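You operate a simulated robot arm through the tools that you are given. There is no shell and no other tool. Be economical: measure what you need, move in short steps, check, and stop when the job is done.

You run a simulated two-armed robot. Do the job below in one go: nothing can be reset, and whatever is moved stays where it is left.

JOB
Stack the test block labelled "1 mA" from the top of the packing table on top of the test block that says "3 mA". Put the yellow cube on the top of the packing table away on the upper shelf over the corner cabinet. Push the top cable drawer shut. Switch the checker switch on. Put two of the blue modules from the top of the workbench on the top of the packing table. Fetch the cable clip from the top of the workbench and set it on the booklet there. Pull the top tester drawer open. Do these in any order.

It is judged by the outcome, as a careful person would: the job done as asked, and still so three seconds after it is handed in. It fails if anything else is knocked over, pushed out of place, dropped, spilled or broken.

ROBOT AND FRAMES
Two 7-joint arms with fingered hands on one trunk, on a base that drives. Base frame: it is fixed to the floor where the robot stands at the start and does not move with it; the origin is under the middle of the robot, x ahead of it, y to its left, z up; the surface under the hand at the start is at about z = 800. Lengths are in mm, angles in degrees, forces in N, time in s.
The left shoulder is at the start at [80, 241, 1730], the right one opposite. With the tool pointing down near the work surface each hand reaches from about 100 to 840 mm from the robot's upright axis, wherever it stands, measured 20 degrees to its own side. Places, roughly: blue module [-500, -4000, 750]; booklet [-250, -4000, 750]; cable clip (4x3x2 cm) [-300, -3900, 800]; checker switch [-100, -2600, 900]; test block [750, -250, 750]; top cable drawer [-300, -2100, 600]; top of the packing table [700, 0, 800]; top tester drawer [800, 1400, 600]; upper shelf over the corner cabinet (66x21 cm) [-480, -6060, 1400]; yellow cube [750, -500, 750]. Payload 4.9 kg a hand.
The TCP of each hand is the grasp point between the finger pads, 32 mm short of the fingertips. In the tool frame z runs along the fingers and y along their closing line. Largest opening 200 mm; the body of the gripper starts 89 mm behind the TCP. The gripper is a hand of 4 fingers: y runs from the thumb to the fingers, the wrist lies at [0, 0, -267] in the tool frame, and closing takes about 1.5 s.
Orientation is that of the tool frame in the base frame, as [roll, pitch, yaw] about the fixed x, y, z axes, in that order (R = Rz(yaw) Ry(pitch) Rx(roll)). With the fingers straight down and closing along the base's y, the tool's x points along the base's -x, its y along +y and its z along -z.

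CONTROLS
- The arms move only by the tool apply_moves. It takes "left_plan", "right_plan" or both (then of equal length, played together; a hand with none holds still); each is a list of rows, each a list of 7 numbers: the shift along the tool's x, y, z in units of 200 mm (1.0 is 200 mm), then the turn, a rotation vector about the tool's x, y, z in units of 90 degrees (1.0 is 90 degrees), then the finger opening in cm, from 0 to 20. In form: [[dx, dy, dz, wx, wy, wz, gripper], ...]. A call has 1 to 20 rows; each row is the pose to reach, as a shift and turn from the pose commanded when the call began, along the tool's axes at that moment. A call with a number of a shift or a turn outside -1 to 1 is refused whole. A row lasts 0.2 s, in which the tool goes at most 50 mm and 8.6 degrees; a call with a longer step from one row to the next is refused whole, and so is a gripper value outside its range. A pose out of reach is approached as far as the arm can. The call stops where the force on the tool passes 40 N (or 10 N more than at its start, if that is more) or the arm is blocked; 0.2 s more then pass. Each finger travels about 72 mm/s and halts on what it meets, pressing with about 29 N; the grip force reading is that of the motor and also rises with nothing between the fingers. The clock runs only during rows and for 0.2 s after the last one: add rows that repeat a pose to give the fingers time. The reply holds the time, the measured pose of the TCP, the force on the tool along the base axes, the opening and the grip force, in the units named above and with some noise, with the torque about the TCP (base axes, N m) and any sound that the robot's microphone picked up, and new pictures: "views" is both (left out), scene, wrist or none (wrist: the cameras of the hands that moved).
- Cameras (640 x 400 px; columns grow to the right, rows downward): "scene" is now at [85, -28.5, 1866.9]; the picture's right is [-0.47, -0.88, 0.00], its down [-0.80, 0.42, -0.43] and it looks along [0.38, -0.20, -0.90] (base axes); focal length 272 px, centre (320, 200). "left" rides on the left gripper at [-69, -69, -116] in its tool frame; the picture's right is [0.71, -0.71, 0.00], its down [0.54, 0.54, -0.64] and it looks along [0.45, 0.45, 0.77] (tool axes); focal length 226 px, centre (320, 200). "right" rides on the right gripper at [69, -69, -116] in its tool frame; the picture's right is [0.71, 0.71, 0.00], its down [-0.54, 0.54, -0.64] and it looks along [-0.45, 0.45, 0.77] (tool axes); focal length 226 px, centre (320, 200). There is no depth. A picture from a camera that has moved, and an enlarged one, comes with that camera's place and axes in the base frame and with its lens.
- slide_trunk(by): slides the trunk up (or, below 0, down) by that many mm; the arms and the scene camera ride with it, the base frame stays. It gives what a move gives, with no picture.
- base_move(legs): drives the robot by 1 to 6 legs, each [ahead, left, turn to the left] in mm, mm and degrees, along the robot's own axes; the way and the turn of a leg run together, so that a leg with both is an arc; at most 1500 mm and 180 degrees a leg. The arms and the cameras ride along, it lands a little off, and it stops where it bumps. It gives what a move gives, and a new picture of the scene camera.
- hand_shape(shape, hand): the hand has 4 fingers and takes this shape, open, in about a second: jaw (thumb against the fingers, like two jaws); tri (thumb and two fingers); tip (a fingertip pinch); poke (one finger out to press); point (the index stretched); flat (the hand flat); cup (the hand cupped); fist (a fist). The gripper value then closes the fingers along that shape, each until it touches; the sizes above hold for jaw. It gives what a move gives, with no picture.
- pan_tilt(pan, tilt): turns the head with the scene camera to pan (to the left, within 86 degrees either way) and tilt (down, from -29 to 69), counted from straight ahead of the robot. It gives what a move gives, and a new picture of the scene camera.
- close_up(camera, box): a new picture of the part [left, top, right, bottom] of that camera's present view, enlarged. It takes no simulated time.
- sign_off(): hands the job in; it is judged then, once.

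Go step by step. Nothing tells you exact positions but the pictures and the camera data: compare them with the known pose of the tool, close in by small moves and look again before you grip or let go. The budget is 196 turns and 260 pictures, counting those below and the enlarged ones. Unless the task says otherwise, let go and move clear before handing in, and close with one line.

The tools are called after ">>>" as name(argument=value, ...) on one line, values as JSON. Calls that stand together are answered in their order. apply_moves: Moves the arms, as the interface text tells. Its arguments: {"type":"object","properties":{"left_plan":{"type":"array","items":{"type":"array","items":{"type":"number"}}},"right_plan":{"type":"array","items":{"type":"array","items":{"type":"number"}}},"views":{"type":"string","enum":["both","scene","wrist","none"]}},"required":[]} The other tools are called the same way: slide_trunk (by) slides the trunk up or down; hand_shape (shape, hand) gives the hand a shape; base_move (legs) drives the base; pan_tilt (pan, tilt) turns the head that bears the scene camera; close_up (camera, box) takes an enlarged picture of a part of a camera's view; sign_off () hands the job in.

At the start:

```text
clock: 0.0
left_tcp_pos: [586.8, 1.5, 1073.1]
left_tool_rot: [-179.9, 0.1, -180.0]
left_contact_force: [-0.9, 0.5, 0.1]
left_torque: [-0.01, -0.01, 0.03]
left_grip_width: 199.9
left_grip_force: 0.0
left_shape: jaw
right_tcp_pos: [417.3, -412.6, 1112.9]
right_tool_rot: [-179.9, 0.1, -179.9]
right_contact_force: [0.3, 0.1, -0.5]
right_torque: [-0.02, 0.0, -0.01]
right_grip_width: 199.6
right_grip_force: 0.0
right_shape: jaw
trunk travel left (down, up): [-638.0, 202.0]
robot x, y, heading: [-0.6, -5.0, 0.1]
head pan, tilt: [-27.9, 64.3]
```

scene: 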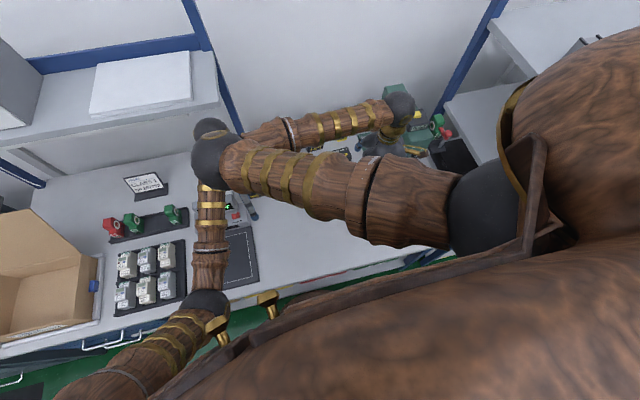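
right: 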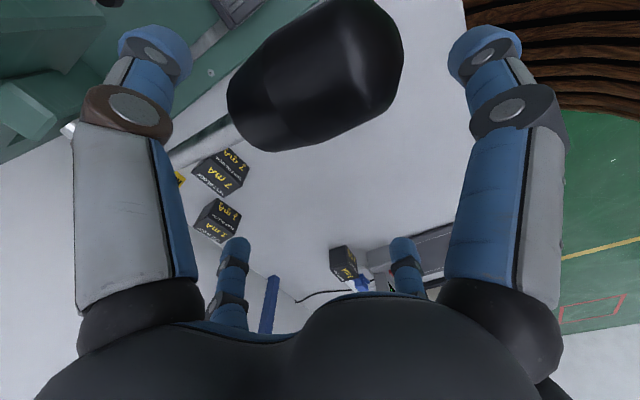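
left: 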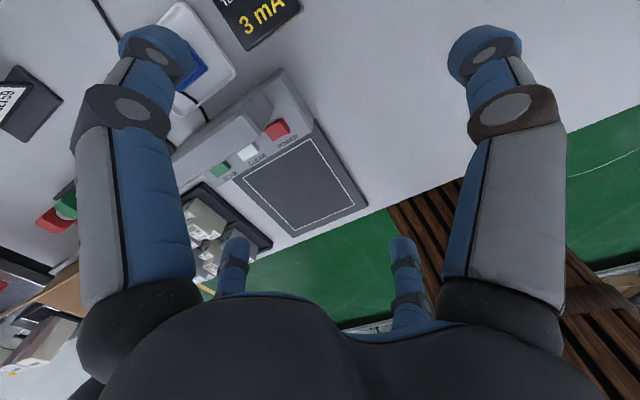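

The arms hide most of the table; I can see "7 mA" blocks, a "3 mA" block and one more from the wrist cameras. I'll pan the head to get a clearer view of the table's right part.

>>> pan_tilt(pan=-50, tilt=45)

>>> close_up(camera="right", box=[160, 100, 460, 300])

```text
clock: 0.9
left_tcp_pos: [586.6, 1.7, 1073.4]
left_tool_rot: [-180.0, 0.0, -180.0]
left_contact_force: [0.2, 0.2, 0.7]
left_torque: [0.01, 0.04, 0.01]
left_grip_width: 199.7
left_grip_force: 0.2
left_shape: jaw
right_tcp_pos: [417.6, -412.9, 1112.3]
right_tool_rot: [180.0, 0.1, 180.0]
right_contact_force: [-0.4, 0.9, 0.0]
right_torque: [0.01, 0.01, -0.03]
right_grip_width: 199.8
right_grip_force: 0.0
right_shape: jaw
trunk travel left (down, up): [-638.0, 202.0]
robot x, y, heading: [-1.6, -1.5, -0.1]
head pan, tilt: [-50.0, 45.0]
camera scene: at [82.8, -61.8, 1891.1], right [-0.77, -0.64, 0.0], down [-0.46, 0.54, -0.71], along [0.45, -0.54, -0.71], focal length 272 px, centre (320, 200)
```

scene: 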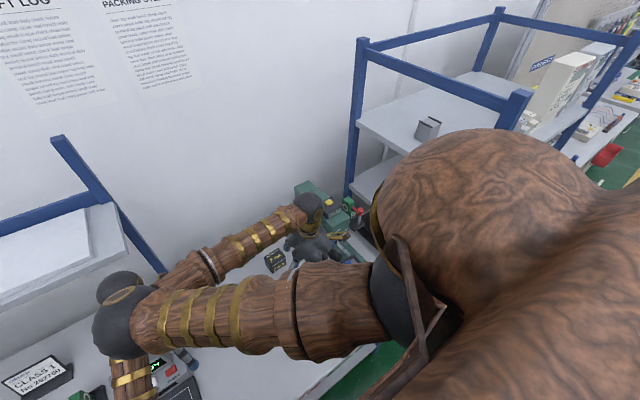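

```text
2.00 times, centred on (310, 200) of right
camera zoom: at [347.9, -480.2, 1229.1], right [-0.71, 0.71, 0.0], down [0.54, 0.54, 0.64], along [0.45, 0.45, -0.77], focal length 452 px, centre (340, 200)
```

zoom: 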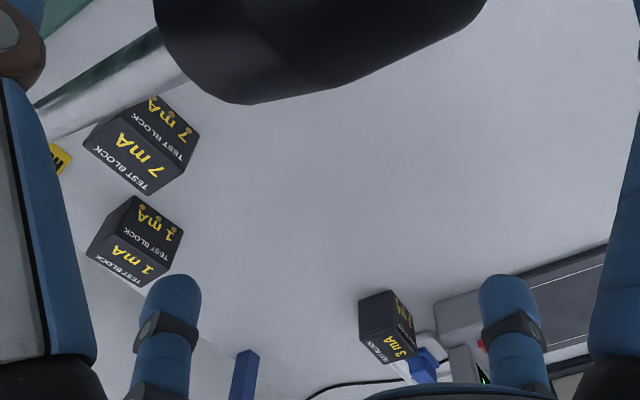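

The 1 mA block looks to be near (805,-380), 3 mA near (705,-15), 7 mA (685,-445) and the yellow cube near (750,-500). I'll raise both hands before lowering the trunk for reach, and pull the left hand aside.

>>> apply_moves(left_plan=[[0.12, 0.12, -0.15, 0, 0, 0, 20], [0.24, 0.24, -0.3, 0, 0, 0, 20], [0.36, 0.36, -0.4, 0, 0, 0, 20], [0.5, 0.5, -0.5, 0, 0, 0, 20], [0.6, 0.65, -0.6, 0, 0, 0, 20], [0.7, 0.75, -0.7, 0, 0, 0, 20], [0.75, 0.9, -0.8, 0, 0, 0, 20], [0.75, 1, -0.9, 0, 0, 0, 20], [0.75, 1, -1, 0, 0, 0, 20]], right_plan=[[0, 0, -0.15, 0, 0, 0, 20], [0, 0, -0.3, 0, 0, 0, 20], [0, 0, -0.4, 0, 0, 0, 20], [0, 0, -0.5, 0, 0, 0, 20], [0, 0, -0.6, 0, 0, 0, 20], [0, 0, -0.7, 0, 0, 0, 20], [0, 0, -0.8, 0, 0, 0, 20], [0, 0, -0.9, 0, 0, 0, 20], [0, 0, -1, 0, 0, 0, 20]], views="none")

>>> slide_trunk(by=-200)

>>> pan_tilt(pan=-30, tilt=50)

```text
clock: 2.9
left_tcp_pos: [587.1, 1.4, 1073.5]
left_tool_rot: [-180.0, 0.0, 180.0]
left_contact_force: [-0.4, -1.0, -0.2]
left_torque: [-0.01, -0.03, 0.0]
left_grip_width: 199.9
left_grip_force: 0.1
left_shape: jaw
left hand out of reach, approached as far as the arm can: row 1, 2, 3, 4, 5, 6, 7, 8, 9
right_tcp_pos: [416.7, -411.7, 1314.4]
right_tool_rot: [-180.0, 0.1, -180.0]
right_contact_force: [-0.2, 0.4, -0.8]
right_torque: [0.03, -0.02, -0.02]
right_grip_width: 199.9
right_grip_force: 0.1
right_shape: jaw
trunk travel left (down, up): [-638.0, 202.0]
robot x, y, heading: [-0.6, -2.1, 0.1]
head pan, tilt: [-50.0, 45.0]
```

```text
clock: 4.7
left_tcp_pos: [589.5, -0.5, 892.0]
left_tool_rot: [-179.7, 1.0, -180.0]
left_contact_force: [-10.3, 1.7, 29.1]
left_torque: [0.17, -3.19, 0.26]
left_grip_width: 199.9
left_grip_force: 0.2
left_shape: jaw
right_tcp_pos: [416.0, -411.3, 1125.6]
right_tool_rot: [179.9, 0.1, -180.0]
right_contact_force: [-0.1, 0.6, -0.1]
right_torque: [-0.02, 0.07, -0.02]
right_grip_width: 200.1
right_grip_force: 0.0
right_shape: jaw
trunk travel left (down, up): [-449.0, 391.0]
robot x, y, heading: [1.7, 1.4, 0.1]
head pan, tilt: [-50.0, 45.0]
stopped: the force on the tool passed its limit at 51 N (the readings are from after the stop); the commanded pose is now the measured one
```

```text
clock: 5.6
left_tcp_pos: [586.8, 0.3, 890.8]
left_tool_rot: [-179.8, 0.8, 180.0]
left_contact_force: [-7.1, 0.8, 31.9]
left_torque: [0.51, -3.29, 0.06]
left_grip_width: 200.2
left_grip_force: 0.0
left_shape: jaw
right_tcp_pos: [415.0, -412.1, 1125.2]
right_tool_rot: [-180.0, 0.2, -180.0]
right_contact_force: [-0.6, -0.3, 0.0]
right_torque: [-0.01, 0.0, -0.01]
right_grip_width: 199.9
right_grip_force: 0.1
right_shape: jaw
trunk travel left (down, up): [-449.0, 391.0]
robot x, y, heading: [0.8, 1.9, 0.1]
head pan, tilt: [-30.0, 50.0]
camera scene: at [92.2, -38.4, 1695.7], right [-0.5, -0.87, 0.0], down [-0.66, 0.38, -0.64], along [0.56, -0.32, -0.76], focal length 272 px, centre (320, 200)
```

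scene: 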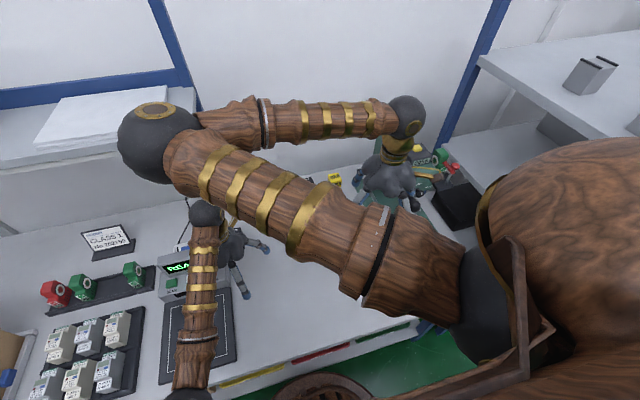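

The left hand hadn't moved (out of reach) and got pressed onto the scanner device when the trunk came down. I'll back the trunk up and check it's unharmed.

>>> slide_trunk(by=120)

>>> close_up(camera="left", box=[0, 0, 640, 400])

```text
clock: 7.1
left_tcp_pos: [589.5, -1.2, 1008.8]
left_tool_rot: [-179.8, 0.5, 179.9]
left_contact_force: [-0.3, 0.0, 0.4]
left_torque: [0.01, -0.02, 0.0]
left_grip_width: 200.0
left_grip_force: 0.2
left_shape: jaw
right_tcp_pos: [417.1, -411.4, 1244.4]
right_tool_rot: [179.9, -0.1, 180.0]
right_contact_force: [0.9, -0.7, 0.4]
right_torque: [-0.04, -0.03, -0.03]
right_grip_width: 200.1
right_grip_force: 0.2
right_shape: jaw
trunk travel left (down, up): [-569.0, 271.0]
robot x, y, heading: [1.9, -1.6, -0.1]
head pan, tilt: [-30.0, 50.0]
```

```text
1.00 times, centred on (320, 200) of left (not enlarged: the box is as wide or as high as the picture)
camera zoom: at [657.3, -67.6, 1125.3], right [-0.71, -0.71, 0.0], down [-0.55, 0.54, 0.64], along [-0.45, 0.45, -0.77], focal length 226 px, centre (320, 200)
```

zoom: 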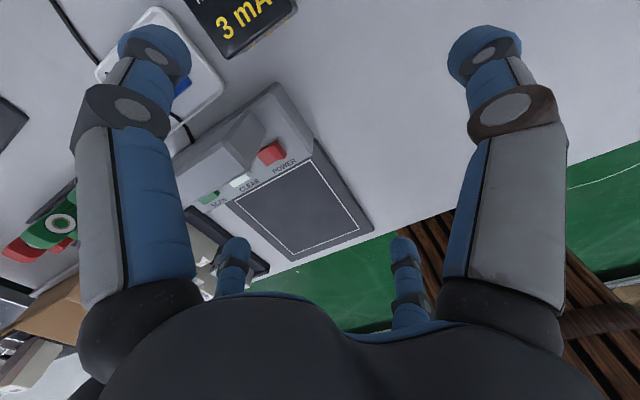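

The device looks fine. I'll test which way the left hand can move.

>>> apply_moves(left_plan=[[0.1, 0, 0, 0, 0, 0, 20], [0.1, 0.15, 0, 0, 0, 0, 20], [0.1, 0.15, -0.15, 0, 0, 0, 20]], views="none")

```text
clock: 7.9
left_tcp_pos: [563.9, 16.0, 1037.8]
left_tool_rot: [-179.9, 0.6, 178.7]
left_contact_force: [3.5, 7.5, -1.5]
left_torque: [-0.87, 0.36, 0.05]
left_grip_width: 200.1
left_grip_force: 0.0
left_shape: jaw
right_tcp_pos: [419.0, -413.8, 1242.5]
right_tool_rot: [179.9, -0.1, 179.9]
right_contact_force: [-0.5, -1.9, 0.1]
right_torque: [0.08, 0.01, 0.0]
right_grip_width: 199.8
right_grip_force: 0.1
right_shape: jaw
trunk travel left (down, up): [-569.0, 271.0]
robot x, y, heading: [3.4, -0.7, -0.1]
head pan, tilt: [-30.0, 50.0]
```

The left forearm seems to be pressing against the right elbow. I'll move the right hand outward and see.

>>> apply_moves(right_plan=[[0, -0.2, 0, 0, 0, 0, 20], [0, -0.4, 0, 0, 0, 0, 20], [0, -0.6, 0, 0, 0, 0, 20], [-0.2, -0.7, 0, 0, 0, 0, 20], [-0.4, -0.7, 0, 0, 0, 0, 20], [-0.6, -0.7, 0, 0, 0, 0, 20]], views="scene")

```text
clock: 9.3
left_tcp_pos: [566.9, 30.3, 1038.6]
left_tool_rot: [-179.8, 0.4, 179.9]
left_contact_force: [-0.2, 0.0, -0.5]
left_torque: [0.03, 0.03, 0.03]
left_grip_width: 199.9
left_grip_force: 0.2
left_shape: jaw
right_tcp_pos: [539.7, -552.0, 1242.7]
right_tool_rot: [180.0, -0.1, 179.9]
right_contact_force: [0.6, 0.0, 0.5]
right_torque: [-0.04, 0.01, 0.01]
right_grip_width: 200.1
right_grip_force: 0.1
right_shape: jaw
trunk travel left (down, up): [-569.0, 271.0]
robot x, y, heading: [1.4, 2.7, -0.3]
head pan, tilt: [-30.0, 50.0]
camera scene: at [98.2, -37.6, 1815.2], right [-0.5, -0.87, 0.0], down [-0.66, 0.38, -0.64], along [0.56, -0.32, -0.77], focal length 272 px, centre (320, 200)
```

scene: 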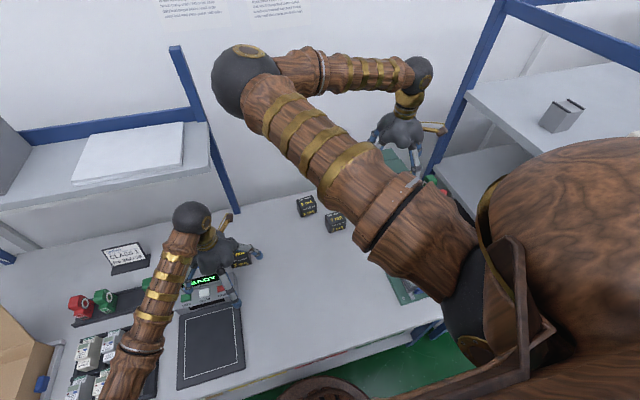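

Now the left hand is free. I'll take it up, back and to the left.

>>> apply_moves(left_plan=[[0, 0, -0.2, 0, 0, 0, 20], [0, 0.1, -0.4, 0, 0, 0, 20], [0.1, 0.25, -0.6, 0, 0, 0, 20], [0.2, 0.45, -0.7, 0, 0, 0, 20], [0.3, 0.65, -0.8, 0, 0, 0, 20], [0.4, 0.85, -0.9, 0, 0, 0, 20], [0.5, 1, -1, 0, 0, 0, 20]], views="scene")

>>> close_up(camera="right", box=[0, 0, 640, 400])

```text
refused: row 3 steps farther than a row can; nothing moved
```

```text
1.00 times, centred on (320, 200) of right (not enlarged: the box is as wide or as high as the picture)
camera zoom: at [470.0, -619.5, 1360.1], right [-0.71, 0.71, 0.0], down [0.54, 0.54, 0.64], along [0.45, 0.45, -0.77], focal length 226 px, centre (320, 200)
```

zoom: 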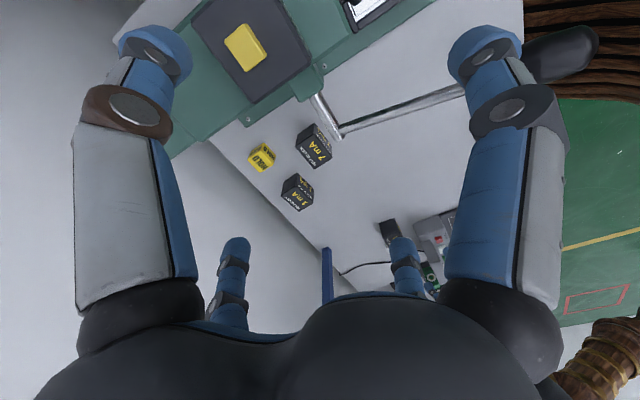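

>>> apply_moves(left_plan=[[0, 0, -0.2, 0, 0, 0, 20], [0, 0.1, -0.4, 0, 0, 0, 20], [0.1, 0.25, -0.5, 0, 0, 0, 20], [0.2, 0.4, -0.6, 0, 0, 0, 20], [0.3, 0.55, -0.7, 0, 0, 0, 20], [0.4, 0.7, -0.8, 0, 0, 0, 20], [0.5, 0.85, -0.9, 0, 0, 0, 20], [0.5, 1, -1, 0, 0, 0, 20]], views="scene")

>>> close_up(camera="right", box=[190, 20, 470, 300])

```text
clock: 11.1
left_tcp_pos: [465.8, 232.0, 1233.5]
left_tool_rot: [-179.7, 0.5, 179.8]
left_contact_force: [0.1, 0.1, 0.4]
left_torque: [-0.05, 0.04, 0.03]
left_grip_width: 199.9
left_grip_force: 0.0
left_shape: jaw
right_tcp_pos: [536.7, -550.9, 1244.0]
right_tool_rot: [180.0, 0.0, 180.0]
right_contact_force: [0.6, -0.8, 0.3]
right_torque: [-0.02, -0.04, -0.02]
right_grip_width: 200.1
right_grip_force: 0.1
right_shape: jaw
trunk travel left (down, up): [-569.0, 271.0]
robot x, y, heading: [0.6, -0.7, -0.2]
head pan, tilt: [-30.0, 50.0]
camera scene: at [96.8, -36.7, 1815.3], right [-0.5, -0.87, 0.0], down [-0.66, 0.38, -0.64], along [0.56, -0.32, -0.77], focal length 272 px, centre (320, 200)
```

scene: 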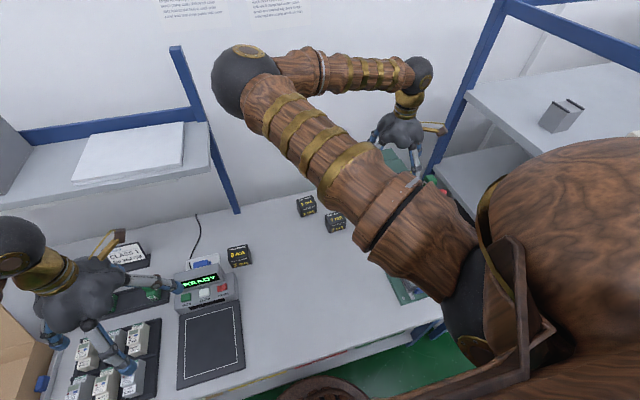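

```text
1.43 times, centred on (330, 160) of right
camera zoom: at [468.8, -618.7, 1360.6], right [-0.71, 0.71, 0.0], down [0.54, 0.54, 0.64], along [0.45, 0.45, -0.77], focal length 323 px, centre (306, 257)
```

zoom: 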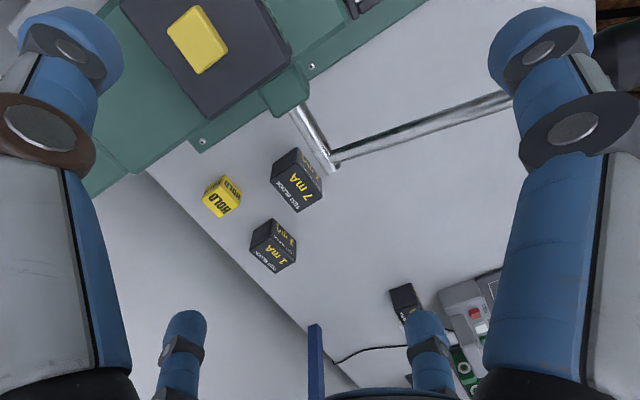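

The right hand now hovers above a long press lever, so I'll travel high over it to above the 1 mA block near (805,-380).

>>> apply_moves(right_plan=[[-0.18, 0.12, 0, 0, 0, 0, 20], [-0.36, 0.24, 0, 0, 0, 0, 20], [-0.54, 0.36, 0, 0, 0, 0, 20], [-0.72, 0.48, 0, 0, 0, 0, 20], [-0.86, 0.6, 0, 0, 0, 0, 20], [-0.99, 0.7, 0, 0, 0, 0, 20]], views="both")

```text
clock: 12.5
left_tcp_pos: [468.2, 231.4, 1234.4]
left_tool_rot: [-179.8, 0.6, 179.8]
left_contact_force: [-0.1, 1.2, -0.9]
left_torque: [0.01, 0.03, 0.02]
left_grip_width: 200.0
left_grip_force: 0.0
left_shape: jaw
right_tcp_pos: [736.1, -411.9, 1244.2]
right_tool_rot: [180.0, 0.1, 179.9]
right_contact_force: [0.3, 0.2, 0.0]
right_torque: [0.0, 0.0, 0.0]
right_grip_width: 199.7
right_grip_force: 0.2
right_shape: jaw
trunk travel left (down, up): [-569.0, 271.0]
robot x, y, heading: [1.8, 1.9, 0.2]
head pan, tilt: [-30.0, 50.0]
camera scene: at [97.9, -37.2, 1815.2], right [-0.5, -0.87, 0.0], down [-0.66, 0.38, -0.64], along [0.56, -0.32, -0.77], focal length 272 px, centre (320, 200)
camera right: at [667.3, -480.0, 1360.7], right [-0.71, 0.71, 0.0], down [0.54, 0.54, 0.64], along [0.45, 0.45, -0.77], focal length 226 px, centre (320, 200)
```

scene: 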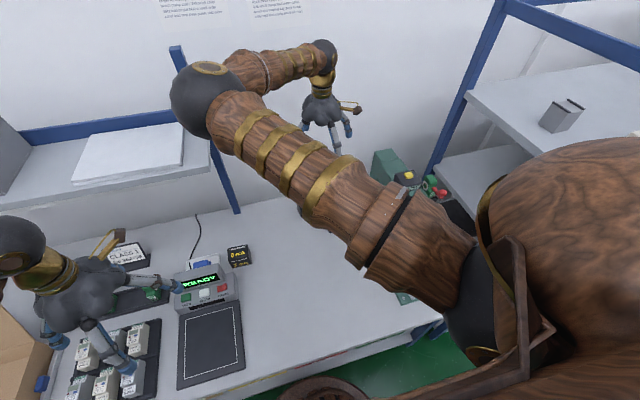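
right: 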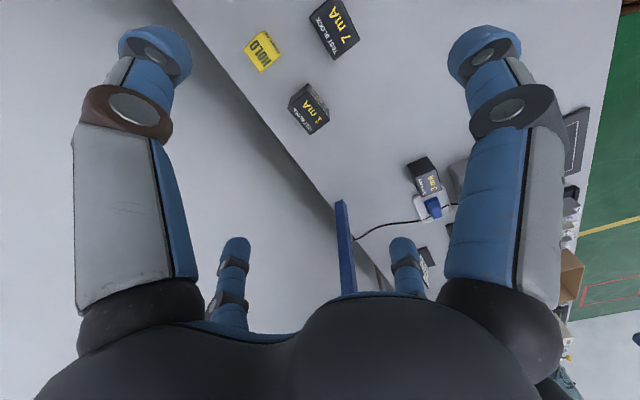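

>>> close_up(camera="right", box=[230, 0, 470, 200])

```text
2.00 times, centred on (350, 100) of right
camera zoom: at [667.3, -480.0, 1360.7], right [-0.71, 0.71, 0.0], down [0.54, 0.54, 0.64], along [0.45, 0.45, -0.77], focal length 452 px, centre (260, 400)
```

zoom: 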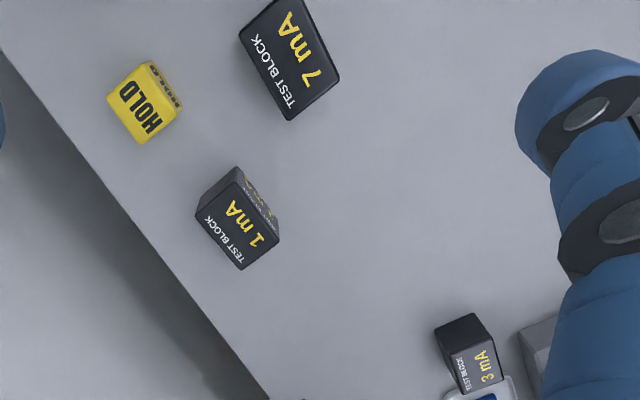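

The 1 mA block is at about (798,-380), nearly square to the axes; the yellow cube is close on its right. I'll narrow to 120 mm and come down in two steps.

>>> apply_moves(right_plan=[[-0.15, 0.1, 0, 0, 0, 0, 16], [-0.31, 0.18, 0, 0, 0, 0, 12], [-0.31, 0.18, 0.22, 0, 0, 0, 12], [-0.31, 0.18, 0.44, 0, 0, 0, 12], [-0.31, 0.18, 0.66, 0, 0, 0, 12], [-0.31, 0.18, 0.88, 0, 0, 0, 12], [-0.31, 0.18, 1, 0, 0, 0, 12]], views="wrist")

```text
clock: 14.1
left_tcp_pos: [467.1, 231.4, 1235.1]
left_tool_rot: [-179.8, 0.6, 179.8]
left_contact_force: [0.7, -0.5, -0.9]
left_torque: [0.02, -0.02, -0.01]
left_grip_width: 200.1
left_grip_force: 0.1
left_shape: jaw
right_tcp_pos: [799.6, -373.6, 1042.9]
right_tool_rot: [-180.0, 0.0, 180.0]
right_contact_force: [1.0, -2.0, -0.4]
right_torque: [0.0, 0.01, 0.0]
right_grip_width: 120.7
right_grip_force: 0.0
right_shape: jaw
trunk travel left (down, up): [-569.0, 271.0]
robot x, y, heading: [-2.0, 1.5, -0.2]
head pan, tilt: [-30.0, 50.0]
camera right: at [729.6, -442.1, 1158.1], right [-0.71, 0.71, 0.0], down [0.54, 0.54, 0.64], along [0.45, 0.45, -0.77], focal length 226 px, centre (320, 200)
```

right: 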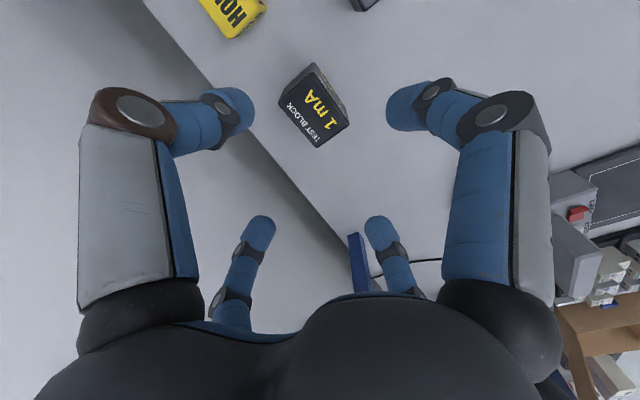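

The fingers form a four-jaw cross of about 75 mm radius and the block sits well inside. I'll descend around it to TCP z≈857.

>>> apply_moves(right_plan=[[0, -0.02, 0.2, 0, 0, 0, 12], [0, -0.02, 0.4, 0, 0, 0, 12], [0, -0.02, 0.6, 0, 0, 0, 12], [0, -0.02, 0.75, 0, 0, 0, 12], [0, -0.02, 0.85, 0, 0, 0, 12], [0, -0.02, 0.93, 0, 0, 0, 12]], views="wrist")

```text
clock: 15.5
left_tcp_pos: [467.6, 232.2, 1234.7]
left_tool_rot: [-179.8, 0.6, -179.9]
left_contact_force: [-0.1, 0.5, -0.2]
left_torque: [0.0, -0.03, 0.0]
left_grip_width: 200.0
left_grip_force: 0.1
left_shape: jaw
right_tcp_pos: [797.7, -381.7, 858.5]
right_tool_rot: [-179.9, 0.1, -180.0]
right_contact_force: [0.6, -0.1, -0.2]
right_torque: [-0.01, -0.01, 0.0]
right_grip_width: 120.7
right_grip_force: 0.1
right_shape: jaw
trunk travel left (down, up): [-569.0, 271.0]
robot x, y, heading: [-1.4, 1.0, -0.3]
head pan, tilt: [-30.0, 50.0]
camera right: at [729.3, -448.6, 974.3], right [-0.71, 0.71, 0.0], down [0.54, 0.54, 0.64], along [0.46, 0.45, -0.77], focal length 226 px, centre (320, 200)
```

right: 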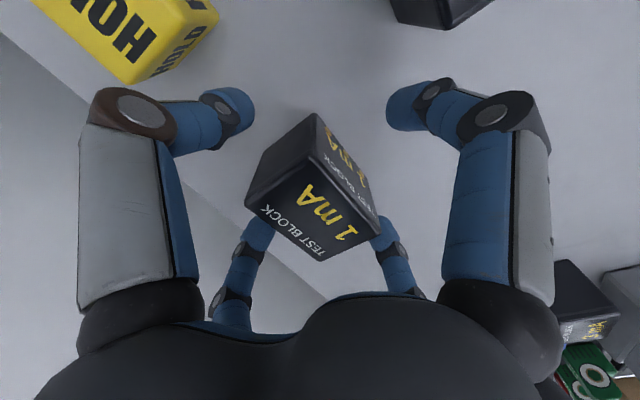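

Centred. I'll lower slightly and close on the block.

>>> apply_moves(right_plan=[[-0.01, -0.01, 0.03, 0, 0, 0, 10], [-0.01, -0.01, 0.03, 0, 0, 0, 7], [-0.01, -0.01, 0.03, 0, 0, 0, 5], [-0.01, -0.01, 0.03, 0, 0, 0, 5], [-0.01, -0.01, 0.03, 0, 0, 0, 5], [-0.01, -0.01, 0.03, 0, 0, 0, 5], [-0.01, -0.01, 0.03, 0, 0, 0, 5]], views="wrist")

```text
clock: 17.1
left_tcp_pos: [466.9, 230.8, 1235.8]
left_tool_rot: [-179.7, 0.4, 179.9]
left_contact_force: [-0.3, -1.0, 0.4]
left_torque: [-0.02, 0.01, 0.0]
left_grip_width: 200.1
left_grip_force: 0.1
left_shape: jaw
right_tcp_pos: [799.9, -383.5, 851.5]
right_tool_rot: [180.0, 0.1, 180.0]
right_contact_force: [-0.1, 0.3, 0.3]
right_torque: [-0.01, -0.01, 0.0]
right_grip_width: 65.8
right_grip_force: 28.9
right_shape: jaw
trunk travel left (down, up): [-569.0, 271.0]
robot x, y, heading: [-4.7, -0.4, 0.2]
head pan, tilt: [-30.0, 50.0]
camera right: at [731.2, -450.4, 968.2], right [-0.71, 0.71, 0.0], down [0.54, 0.54, 0.64], along [0.45, 0.45, -0.77], focal length 226 px, centre (320, 200)
```

right: 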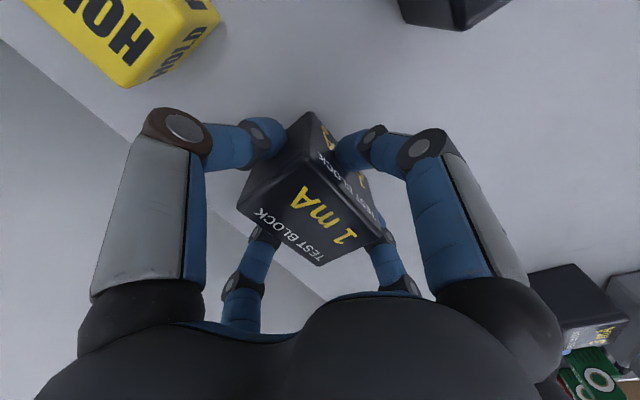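

Gripped. I'll lift, and take the left hand farther aside at the same time.

>>> apply_moves(left_plan=[[0, 0.15, 0, 0, 0, 0, 20], [0.05, 0.35, 0, 0, 0, 0, 20], [0.1, 0.55, 0, 0, 0, 0, 20], [0.2, 0.75, 0, 0, 0, 0, 20], [0.3, 0.9, 0, 0, 0, 0, 20], [0.4, 1, 0, 0, 0, 0, 20]], right_plan=[[0, 0, -0.1, 0, 0, 0, 5], [0, 0, -0.3, 0, 0, 0, 5], [0, 0, -0.5, 0, 0, 0, 5], [0, 0, -0.7, 0, 0, 0, 5], [0, 0.1, -0.9, 0, 0, 0, 5], [0, 0.3, -1, 0, 0, 0, 5]], views="none")

```text
clock: 18.5
left_tcp_pos: [386.9, 435.6, 1233.1]
left_tool_rot: [-179.6, 0.7, 179.8]
left_contact_force: [0.2, 1.2, 0.4]
left_torque: [-0.03, 0.0, 0.03]
left_grip_width: 200.0
left_grip_force: 0.1
left_shape: jaw
right_tcp_pos: [798.1, -320.2, 1053.3]
right_tool_rot: [-179.8, -0.1, 179.9]
right_contact_force: [-1.1, -0.8, -2.9]
right_torque: [0.01, -0.02, -0.01]
right_grip_width: 65.9
right_grip_force: 29.2
right_shape: jaw
trunk travel left (down, up): [-569.0, 271.0]
robot x, y, heading: [-2.8, -1.0, -0.2]
head pan, tilt: [-30.0, 50.0]
```

>>> apply_moves(right_plan=[[0.06, 0.2, 0, 0, 0, 0, 5], [0.12, 0.4, 0, 0, 0, 0, 5], [0.2, 0.6, 0, 0, 0, 0, 5], [0.28, 0.8, 0, 0, 0, 0, 5], [0.36, 0.98, 0, 0, 0, 0, 5]], views="both")

```text
clock: 19.7
left_tcp_pos: [387.7, 434.2, 1234.8]
left_tool_rot: [-179.6, 0.6, 179.9]
left_contact_force: [-0.3, 0.5, 0.3]
left_torque: [-0.03, -0.01, 0.02]
left_grip_width: 200.0
left_grip_force: 0.0
left_shape: jaw
right_tcp_pos: [724.1, -122.9, 1054.4]
right_tool_rot: [-179.9, 0.1, 179.9]
right_contact_force: [-0.4, -0.2, -3.2]
right_torque: [0.0, -0.03, 0.01]
right_grip_width: 65.6
right_grip_force: 29.1
right_shape: jaw
trunk travel left (down, up): [-569.0, 271.0]
robot x, y, heading: [2.7, -0.2, -0.1]
head pan, tilt: [-30.0, 50.0]
camera scene: at [95.3, -34.2, 1815.4], right [-0.5, -0.87, 0.0], down [-0.66, 0.38, -0.64], along [0.56, -0.32, -0.76], focal length 272 px, centre (320, 200)
camera right: at [654.3, -190.8, 1170.4], right [-0.71, 0.71, 0.0], down [0.54, 0.54, 0.64], along [0.46, 0.45, -0.77], focal length 226 px, centre (320, 200)
```

scene: 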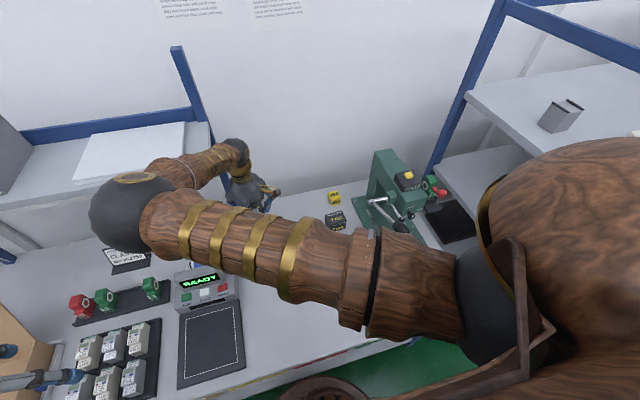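
right: 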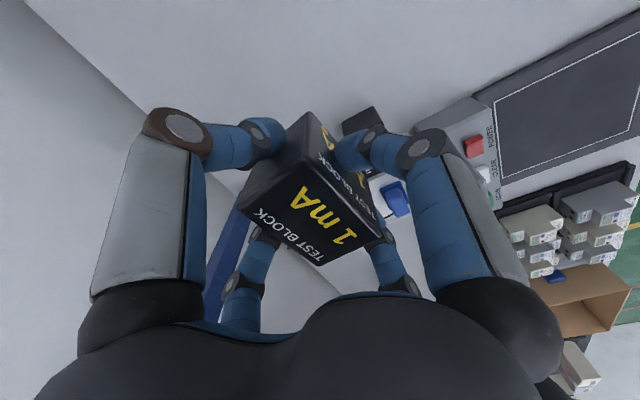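

My estimates of the 3 mA block agree at about (712,-20), turned about −15°. I'll move over it, turn slightly, and lower to 30 mm above.

>>> apply_moves(right_plan=[[0.03, 0.2, 0, 0, 0, 0.05, 5], [0.06, 0.4, 0, 0, 0, 0.1, 5], [0.06, 0.515, 0, 0, 0, 0.1, 5], [0.06, 0.515, 0.2, 0, 0, 0.1, 5], [0.06, 0.515, 0.4, 0, 0, 0.1, 5], [0.06, 0.515, 0.52, 0, 0, 0.1, 5]], views="both")

```text
clock: 21.1
left_tcp_pos: [388.7, 446.3, 1230.3]
left_tool_rot: [-179.4, 0.4, -179.9]
left_contact_force: [0.7, 0.7, -0.2]
left_torque: [-0.06, 0.03, 0.02]
left_grip_width: 199.9
left_grip_force: 0.0
left_shape: jaw
right_tcp_pos: [716.4, -8.2, 944.1]
right_tool_rot: [-179.7, -0.2, 171.4]
right_contact_force: [0.9, 1.1, -3.2]
right_torque: [-0.07, 0.03, -0.01]
right_grip_width: 65.6
right_grip_force: 28.6
right_shape: jaw
trunk travel left (down, up): [-569.0, 271.0]
robot x, y, heading: [-2.2, 3.3, 0.2]
head pan, tilt: [-30.0, 50.0]
camera scene: at [100.3, -20.5, 1814.4], right [-0.5, -0.87, 0.01], down [-0.67, 0.38, -0.64], along [0.56, -0.32, -0.77], focal length 272 px, centre (320, 200)
camera right: at [637.2, -64.0, 1059.7], right [-0.59, 0.81, 0.0], down [0.62, 0.46, 0.64], along [0.52, 0.38, -0.77], focal length 226 px, centre (320, 200)
```

scene: 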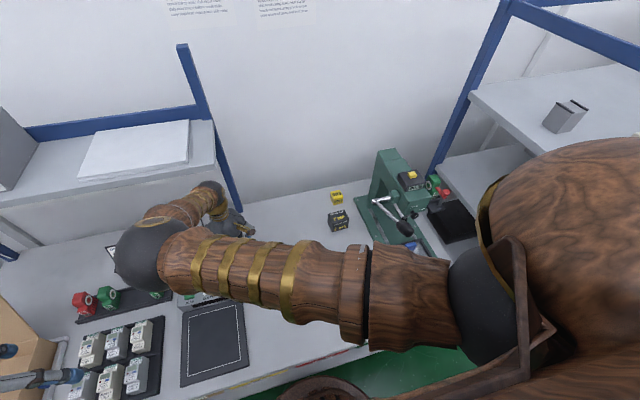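
right: 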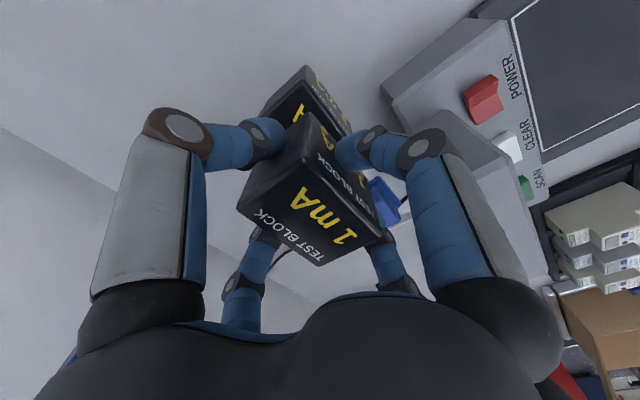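

The 3 mA block centres near (716,-20) from this view; I'm 12 mm too far in +y. I'll correct and lower slowly.

>>> apply_moves(right_plan=[[-0.01, -0.06, 0, 0, 0, 0.03, 5], [-0.01, -0.06, 0, 0, 0, 0.03, 5], [-0.01, -0.06, 0.05, 0, 0, 0.03, 5], [-0.01, -0.06, 0.1, 0, 0, 0.03, 5], [-0.01, -0.06, 0.12, 0, 0, 0.03, 5]], views="wrist")

```text
clock: 22.3
left_tcp_pos: [389.4, 434.1, 1233.2]
left_tool_rot: [-179.7, 0.5, 179.9]
left_contact_force: [1.1, 0.0, -0.6]
left_torque: [-0.02, 0.03, -0.01]
left_grip_width: 200.0
left_grip_force: 0.0
left_shape: jaw
right_tcp_pos: [716.1, -34.4, 922.9]
right_tool_rot: [-179.9, -0.1, 168.3]
right_contact_force: [0.1, 0.0, -3.3]
right_torque: [-0.06, 0.02, 0.0]
right_grip_width: 65.5
right_grip_force: 29.9
right_shape: jaw
trunk travel left (down, up): [-569.0, 271.0]
robot x, y, heading: [-2.7, -1.4, -0.2]
head pan, tilt: [-30.0, 50.0]
camera right: at [635.4, -85.9, 1039.0], right [-0.55, 0.84, 0.0], down [0.64, 0.42, 0.64], along [0.54, 0.35, -0.77], focal length 226 px, centre (320, 200)
```

right: 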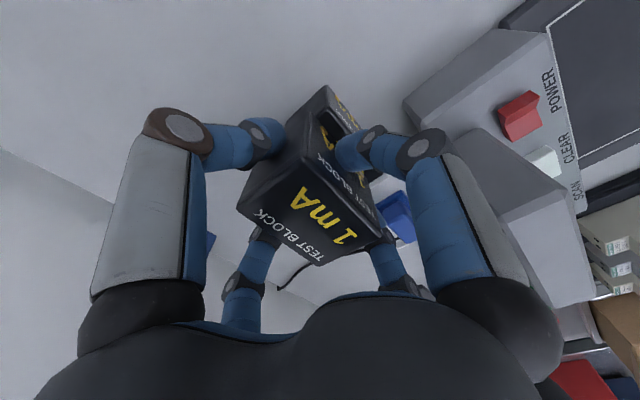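

The trunk sway misled me; commanded pose was nearly right. I'll go to (716,-24), let it settle, and look.

>>> apply_moves(right_plan=[[0.01, 0.045, 0, 0, 0, 0, 5], [0.01, 0.045, 0, 0, 0, 0, 5], [0.01, 0.045, 0, 0, 0, 0, 5], [0.01, 0.045, 0, 0, 0, 0, 5], [0.01, 0.045, 0, 0, 0, 0, 5]], views="wrist")

```text
clock: 23.5
left_tcp_pos: [389.2, 432.7, 1233.8]
left_tool_rot: [-179.8, 0.5, 179.8]
left_contact_force: [0.1, 0.6, -0.2]
left_torque: [-0.01, -0.02, 0.01]
left_grip_width: 199.9
left_grip_force: 0.0
left_shape: jaw
right_tcp_pos: [716.4, -26.4, 922.9]
right_tool_rot: [-180.0, 0.0, 168.3]
right_contact_force: [0.3, 0.0, -3.0]
right_torque: [-0.03, 0.02, -0.01]
right_grip_width: 65.5
right_grip_force: 28.8
right_shape: jaw
trunk travel left (down, up): [-569.0, 271.0]
robot x, y, heading: [-0.6, 1.0, 0.0]
head pan, tilt: [-30.0, 50.0]
camera right: at [634.5, -78.2, 1039.8], right [-0.55, 0.84, 0.0], down [0.64, 0.42, 0.64], along [0.54, 0.35, -0.77], focal length 226 px, centre (320, 200)
```

right: 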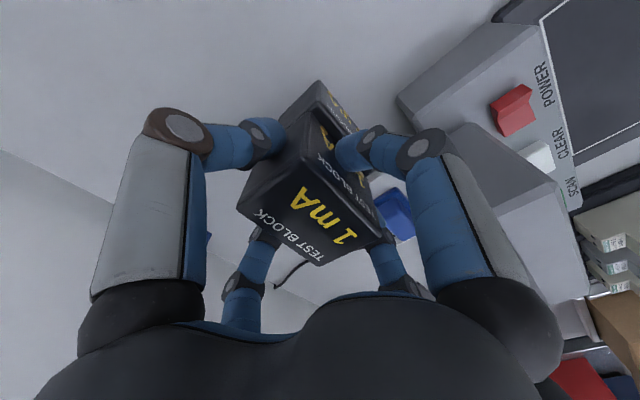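

Corners line up within about 5 mm. Lowering gently to contact.

>>> apply_moves(right_plan=[[0.015, 0, 0, 0, 0, 0, 5], [0.015, 0, 0.02, 0, 0, 0, 5], [0.015, 0, 0.035, 0, 0, 0, 5], [0.015, 0, 0.035, 0, 0, 0, 5]], views="wrist")

```text
clock: 24.5
left_tcp_pos: [386.3, 432.3, 1235.0]
left_tool_rot: [-179.8, 0.7, 179.9]
left_contact_force: [0.3, 1.1, -0.3]
left_torque: [-0.01, -0.01, -0.02]
left_grip_width: 200.0
left_grip_force: 0.1
left_shape: jaw
right_tcp_pos: [712.9, -25.3, 920.1]
right_tool_rot: [-180.0, 0.2, 168.3]
right_contact_force: [0.7, -0.7, 23.6]
right_torque: [-0.17, -0.03, 0.01]
right_grip_width: 66.4
right_grip_force: 29.5
right_shape: jaw
trunk travel left (down, up): [-569.0, 271.0]
robot x, y, heading: [1.3, -0.3, -0.1]
head pan, tilt: [-30.0, 50.0]
camera right: at [630.2, -77.6, 1036.6], right [-0.55, 0.84, 0.0], down [0.64, 0.42, 0.65], along [0.54, 0.35, -0.76], focal length 226 px, centre (320, 200)
```

right: 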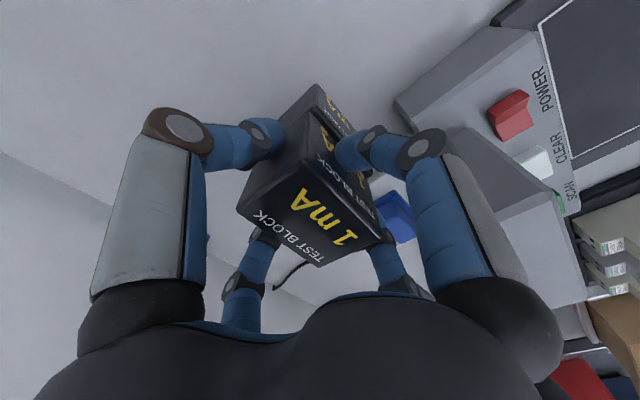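

Contact made. Ease off slightly, release and rise.

>>> apply_moves(right_plan=[[0, 0, -0.013, 0, 0, 0, 5], [0, 0, -0.013, 0, 0, 0, 7], [0, 0, -0.013, 0, 0, 0, 10], [0, 0, -0.013, 0, 0, 0, 13], [0, 0, -0.013, 0, 0, 0, 13], [0, 0, -0.2, 0, 0, 0, 13], [0, 0, -0.4, 0, 0, 0, 13], [0, 0, -0.6, 0, 0, 0, 13], [0, 0, -0.8, 0, 0, 0, 13]], views="wrist")

```text
clock: 26.3
left_tcp_pos: [379.1, 434.7, 1238.3]
left_tool_rot: [-179.8, 0.9, 180.0]
left_contact_force: [-1.5, 1.1, 1.1]
left_torque: [0.04, -0.09, 0.0]
left_grip_width: 199.8
left_grip_force: 0.1
left_shape: jaw
right_tcp_pos: [677.8, -18.4, 1019.3]
right_tool_rot: [-179.6, -2.2, 168.5]
right_contact_force: [-1.4, -0.1, 0.4]
right_torque: [-0.03, -0.08, -0.04]
right_grip_width: 130.0
right_grip_force: 0.1
right_shape: jaw
trunk travel left (down, up): [-569.0, 271.0]
robot x, y, heading: [0.2, 1.7, -0.0]
head pan, tilt: [-30.0, 50.0]
stopped in row 9 (right hand): the force on the tool passed its limit at 68 N (the readings are from after the stop); the commanded pose is now the measured one
camera right: at [601.9, -71.7, 1138.6], right [-0.55, 0.83, 0.02], down [0.66, 0.42, 0.62], along [0.51, 0.36, -0.79], focal length 226 px, centre (320, 200)
```

right: 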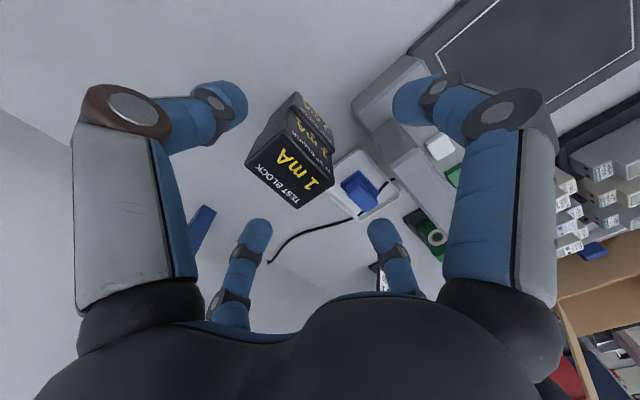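

The stack looks good, but the hand bumped something overhead on rising (likely the shelf). I'll look at the scene.

>>> pan_tilt(pan=-10, tilt=40)

```text
clock: 27.1
left_tcp_pos: [386.2, 432.0, 1234.1]
left_tool_rot: [-179.8, 0.4, 179.9]
left_contact_force: [0.1, -0.8, 1.6]
left_torque: [0.01, 0.02, -0.03]
left_grip_width: 200.0
left_grip_force: 0.0
left_shape: jaw
right_tcp_pos: [686.3, -23.0, 1013.8]
right_tool_rot: [-179.5, -2.5, 168.4]
right_contact_force: [-0.2, -0.7, 0.5]
right_torque: [-0.01, -0.01, -0.04]
right_grip_width: 129.9
right_grip_force: 0.0
right_shape: jaw
trunk travel left (down, up): [-569.0, 271.0]
robot x, y, heading: [-2.3, 0.1, -0.0]
head pan, tilt: [-10.0, 40.0]
camera scene: at [113.5, -14.8, 1829.3], right [-0.17, -0.98, 0.0], down [-0.63, 0.11, -0.77], along [0.75, -0.13, -0.64], focal length 272 px, centre (320, 200)
```

scene: 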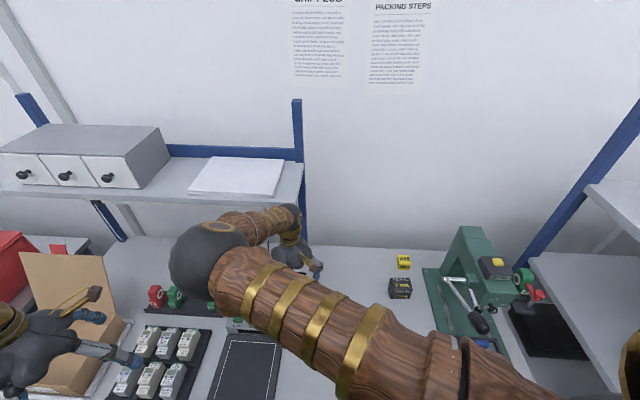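

The wrist touched the shelf edge to the left. I'll move right and forward at this height, levelling the hand, toward the yellow cube near (783,-510).

>>> apply_moves(right_plan=[[0, -0.15, 0, 0, -0.028, 0, 13], [-0.05, -0.35, 0, 0, -0.028, -0.06, 13], [-0.2, -0.5, 0, 0, -0.028, -0.129, 13], [-0.38, -0.65, 0, 0, -0.028, -0.129, 13], [-0.56, -0.75, 0, 0, -0.028, -0.129, 13], [-0.56, -0.75, -0.15, 0, -0.028, -0.129, 12]], views="wrist")

```text
clock: 28.5
left_tcp_pos: [385.7, 434.2, 1233.8]
left_tool_rot: [-179.7, 0.6, -179.9]
left_contact_force: [-0.5, 0.9, 0.2]
left_torque: [-0.02, 0.03, 0.01]
left_grip_width: 200.0
left_grip_force: 0.1
left_shape: jaw
right_tcp_pos: [763.8, -188.5, 1041.5]
right_tool_rot: [-179.8, 0.0, -179.9]
right_contact_force: [-0.2, 0.5, 0.4]
right_torque: [-0.01, -0.03, 0.02]
right_grip_width: 120.6
right_grip_force: 0.1
right_shape: jaw
trunk travel left (down, up): [-569.0, 271.0]
robot x, y, heading: [-3.6, 0.7, 0.1]
head pan, tilt: [-10.0, 40.0]
camera right: at [695.0, -255.7, 1158.1], right [-0.71, 0.71, 0.0], down [0.54, 0.55, 0.64], along [0.45, 0.45, -0.77], focal length 226 px, centre (320, 200)
```

right: 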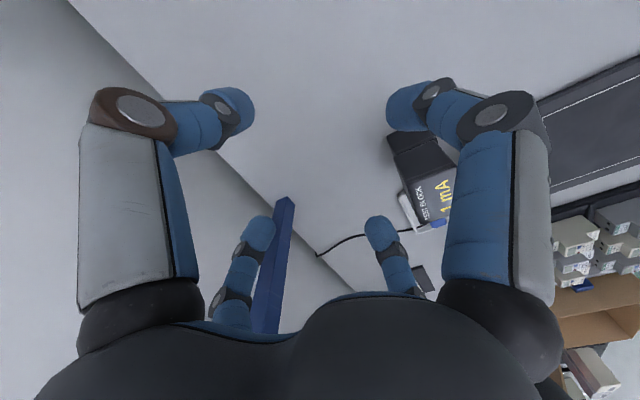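

>>> apply_moves(right_plan=[[0, -0.22, 0, 0, 0, 0, 12], [0, -0.44, 0, 0, 0, 0, 12], [0, -0.66, 0, 0, 0, 0, 12], [-0.04, -0.85, 0, 0, 0, 0, 12], [-0.07, -1, 0, 0, 0, 0, 12]], views="wrist")

```text
clock: 29.7
left_tcp_pos: [386.9, 432.0, 1234.3]
left_tool_rot: [-180.0, 0.6, 180.0]
left_contact_force: [0.3, -0.4, 0.9]
left_torque: [0.08, -0.05, -0.01]
left_grip_width: 200.0
left_grip_force: 0.0
left_shape: jaw
right_tcp_pos: [779.7, -393.8, 1039.0]
right_tool_rot: [-179.9, 0.0, -179.8]
right_contact_force: [-0.1, -1.4, -0.3]
right_torque: [0.04, -0.03, 0.0]
right_grip_width: 120.4
right_grip_force: 0.0
right_shape: jaw
trunk travel left (down, up): [-569.0, 271.0]
robot x, y, heading: [-1.4, -1.0, 0.2]
head pan, tilt: [-10.0, 40.0]
camera right: at [710.9, -460.8, 1154.8], right [-0.71, 0.71, 0.0], down [0.54, 0.54, 0.64], along [0.45, 0.45, -0.77], focal length 226 px, centre (320, 200)
```

right: 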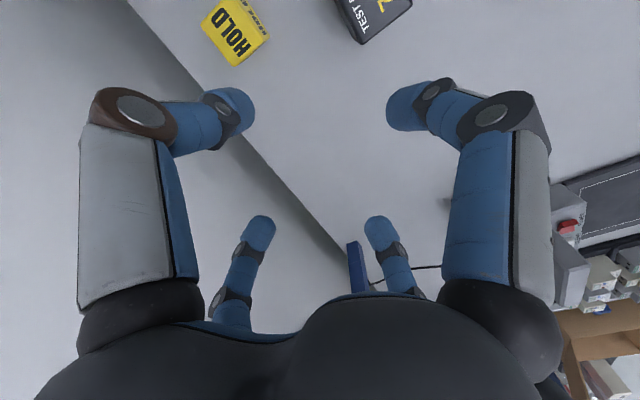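

The yellow cube (~47 mm) is at about (787,-513), turned about −12°. I'll go over it, rotate to match, lower partway and look.

>>> apply_moves(right_plan=[[-0.02, -0.2, 0, 0, 0, 0.06, 11], [-0.04, -0.4, 0, 0, 0, 0.12, 10], [-0.04, -0.6, 0, 0, 0, 0.13, 10], [-0.04, -0.6, 0.2, 0, 0, 0.13, 10], [-0.04, -0.6, 0.4, 0, 0, 0.13, 10], [-0.04, -0.6, 0.6, 0, 0, 0.13, 10], [-0.04, -0.6, 0.7, 0, 0, 0.13, 10], [-0.04, -0.6, 0.7, 0, 0, 0.13, 10]], views="wrist")

```text
clock: 31.5
left_tcp_pos: [386.6, 433.2, 1233.0]
left_tool_rot: [-179.7, 0.6, -180.0]
left_contact_force: [-0.8, -0.1, -0.3]
left_torque: [-0.03, 0.0, -0.01]
left_grip_width: 199.9
left_grip_force: 0.0
left_shape: jaw
right_tcp_pos: [788.8, -509.1, 901.1]
right_tool_rot: [-179.8, 0.0, 168.5]
right_contact_force: [0.2, 0.0, 1.1]
right_torque: [0.02, 0.02, -0.01]
right_grip_width: 100.3
right_grip_force: 0.0
right_shape: jaw
trunk travel left (down, up): [-569.0, 271.0]
robot x, y, heading: [1.3, 1.7, -0.3]
head pan, tilt: [-10.0, 40.0]
camera right: at [707.0, -561.8, 1017.7], right [-0.55, 0.83, 0.0], down [0.64, 0.42, 0.64], along [0.54, 0.35, -0.77], focal length 226 px, centre (320, 200)
```

right: 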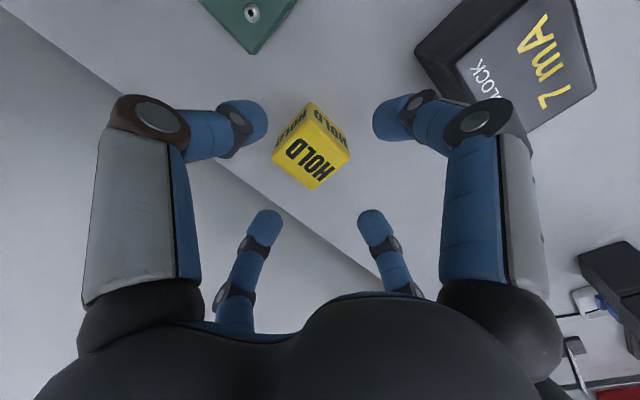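

Cube centre is about (785,-518); small correction, then down to z≈843 and grip.

>>> apply_moves(right_plan=[[0.01, -0.045, 0.08, 0, 0, 0, 10], [0.01, -0.045, 0.18, 0, 0, 0, 10], [0.01, -0.045, 0.25, 0, 0, 0, 10], [0.01, -0.045, 0.29, 0, 0, 0, 10], [0.01, -0.045, 0.29, 0, 0, 0, 7], [0.01, -0.045, 0.29, 0, 0, 0, 4], [0.01, -0.045, 0.29, 0, 0, 0, 3], [0.01, -0.045, 0.29, 0, 0, 0, 3], [0.01, -0.045, 0.29, 0, 0, 0, 3], [0.01, -0.045, 0.29, 0, 0, 0, 3]], views="wrist")

```text
clock: 33.7
left_tcp_pos: [387.0, 432.4, 1234.3]
left_tool_rot: [-179.7, 0.5, 180.0]
left_contact_force: [0.1, -0.5, 0.6]
left_torque: [0.01, -0.01, -0.01]
left_grip_width: 199.9
left_grip_force: 0.1
left_shape: jaw
right_tcp_pos: [769.6, -513.0, 846.5]
right_tool_rot: [-179.9, 0.1, 168.3]
right_contact_force: [0.1, 1.3, -1.2]
right_torque: [-0.01, 0.02, 0.05]
right_grip_width: 44.9
right_grip_force: 29.1
right_shape: jaw
right hand out of reach, approached as far as the arm can: row 2, 3, 4, 5, 6, 7, 8, 9, 10
trunk travel left (down, up): [-569.0, 271.0]
robot x, y, heading: [-3.0, 3.8, -0.1]
head pan, tilt: [-10.0, 40.0]
camera right: at [688.4, -564.7, 963.2], right [-0.55, 0.84, 0.0], down [0.64, 0.42, 0.64], along [0.54, 0.35, -0.77], focal length 226 px, centre (320, 200)
```

right: 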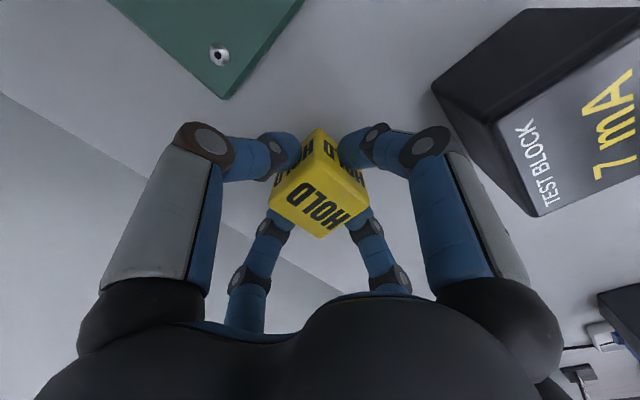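

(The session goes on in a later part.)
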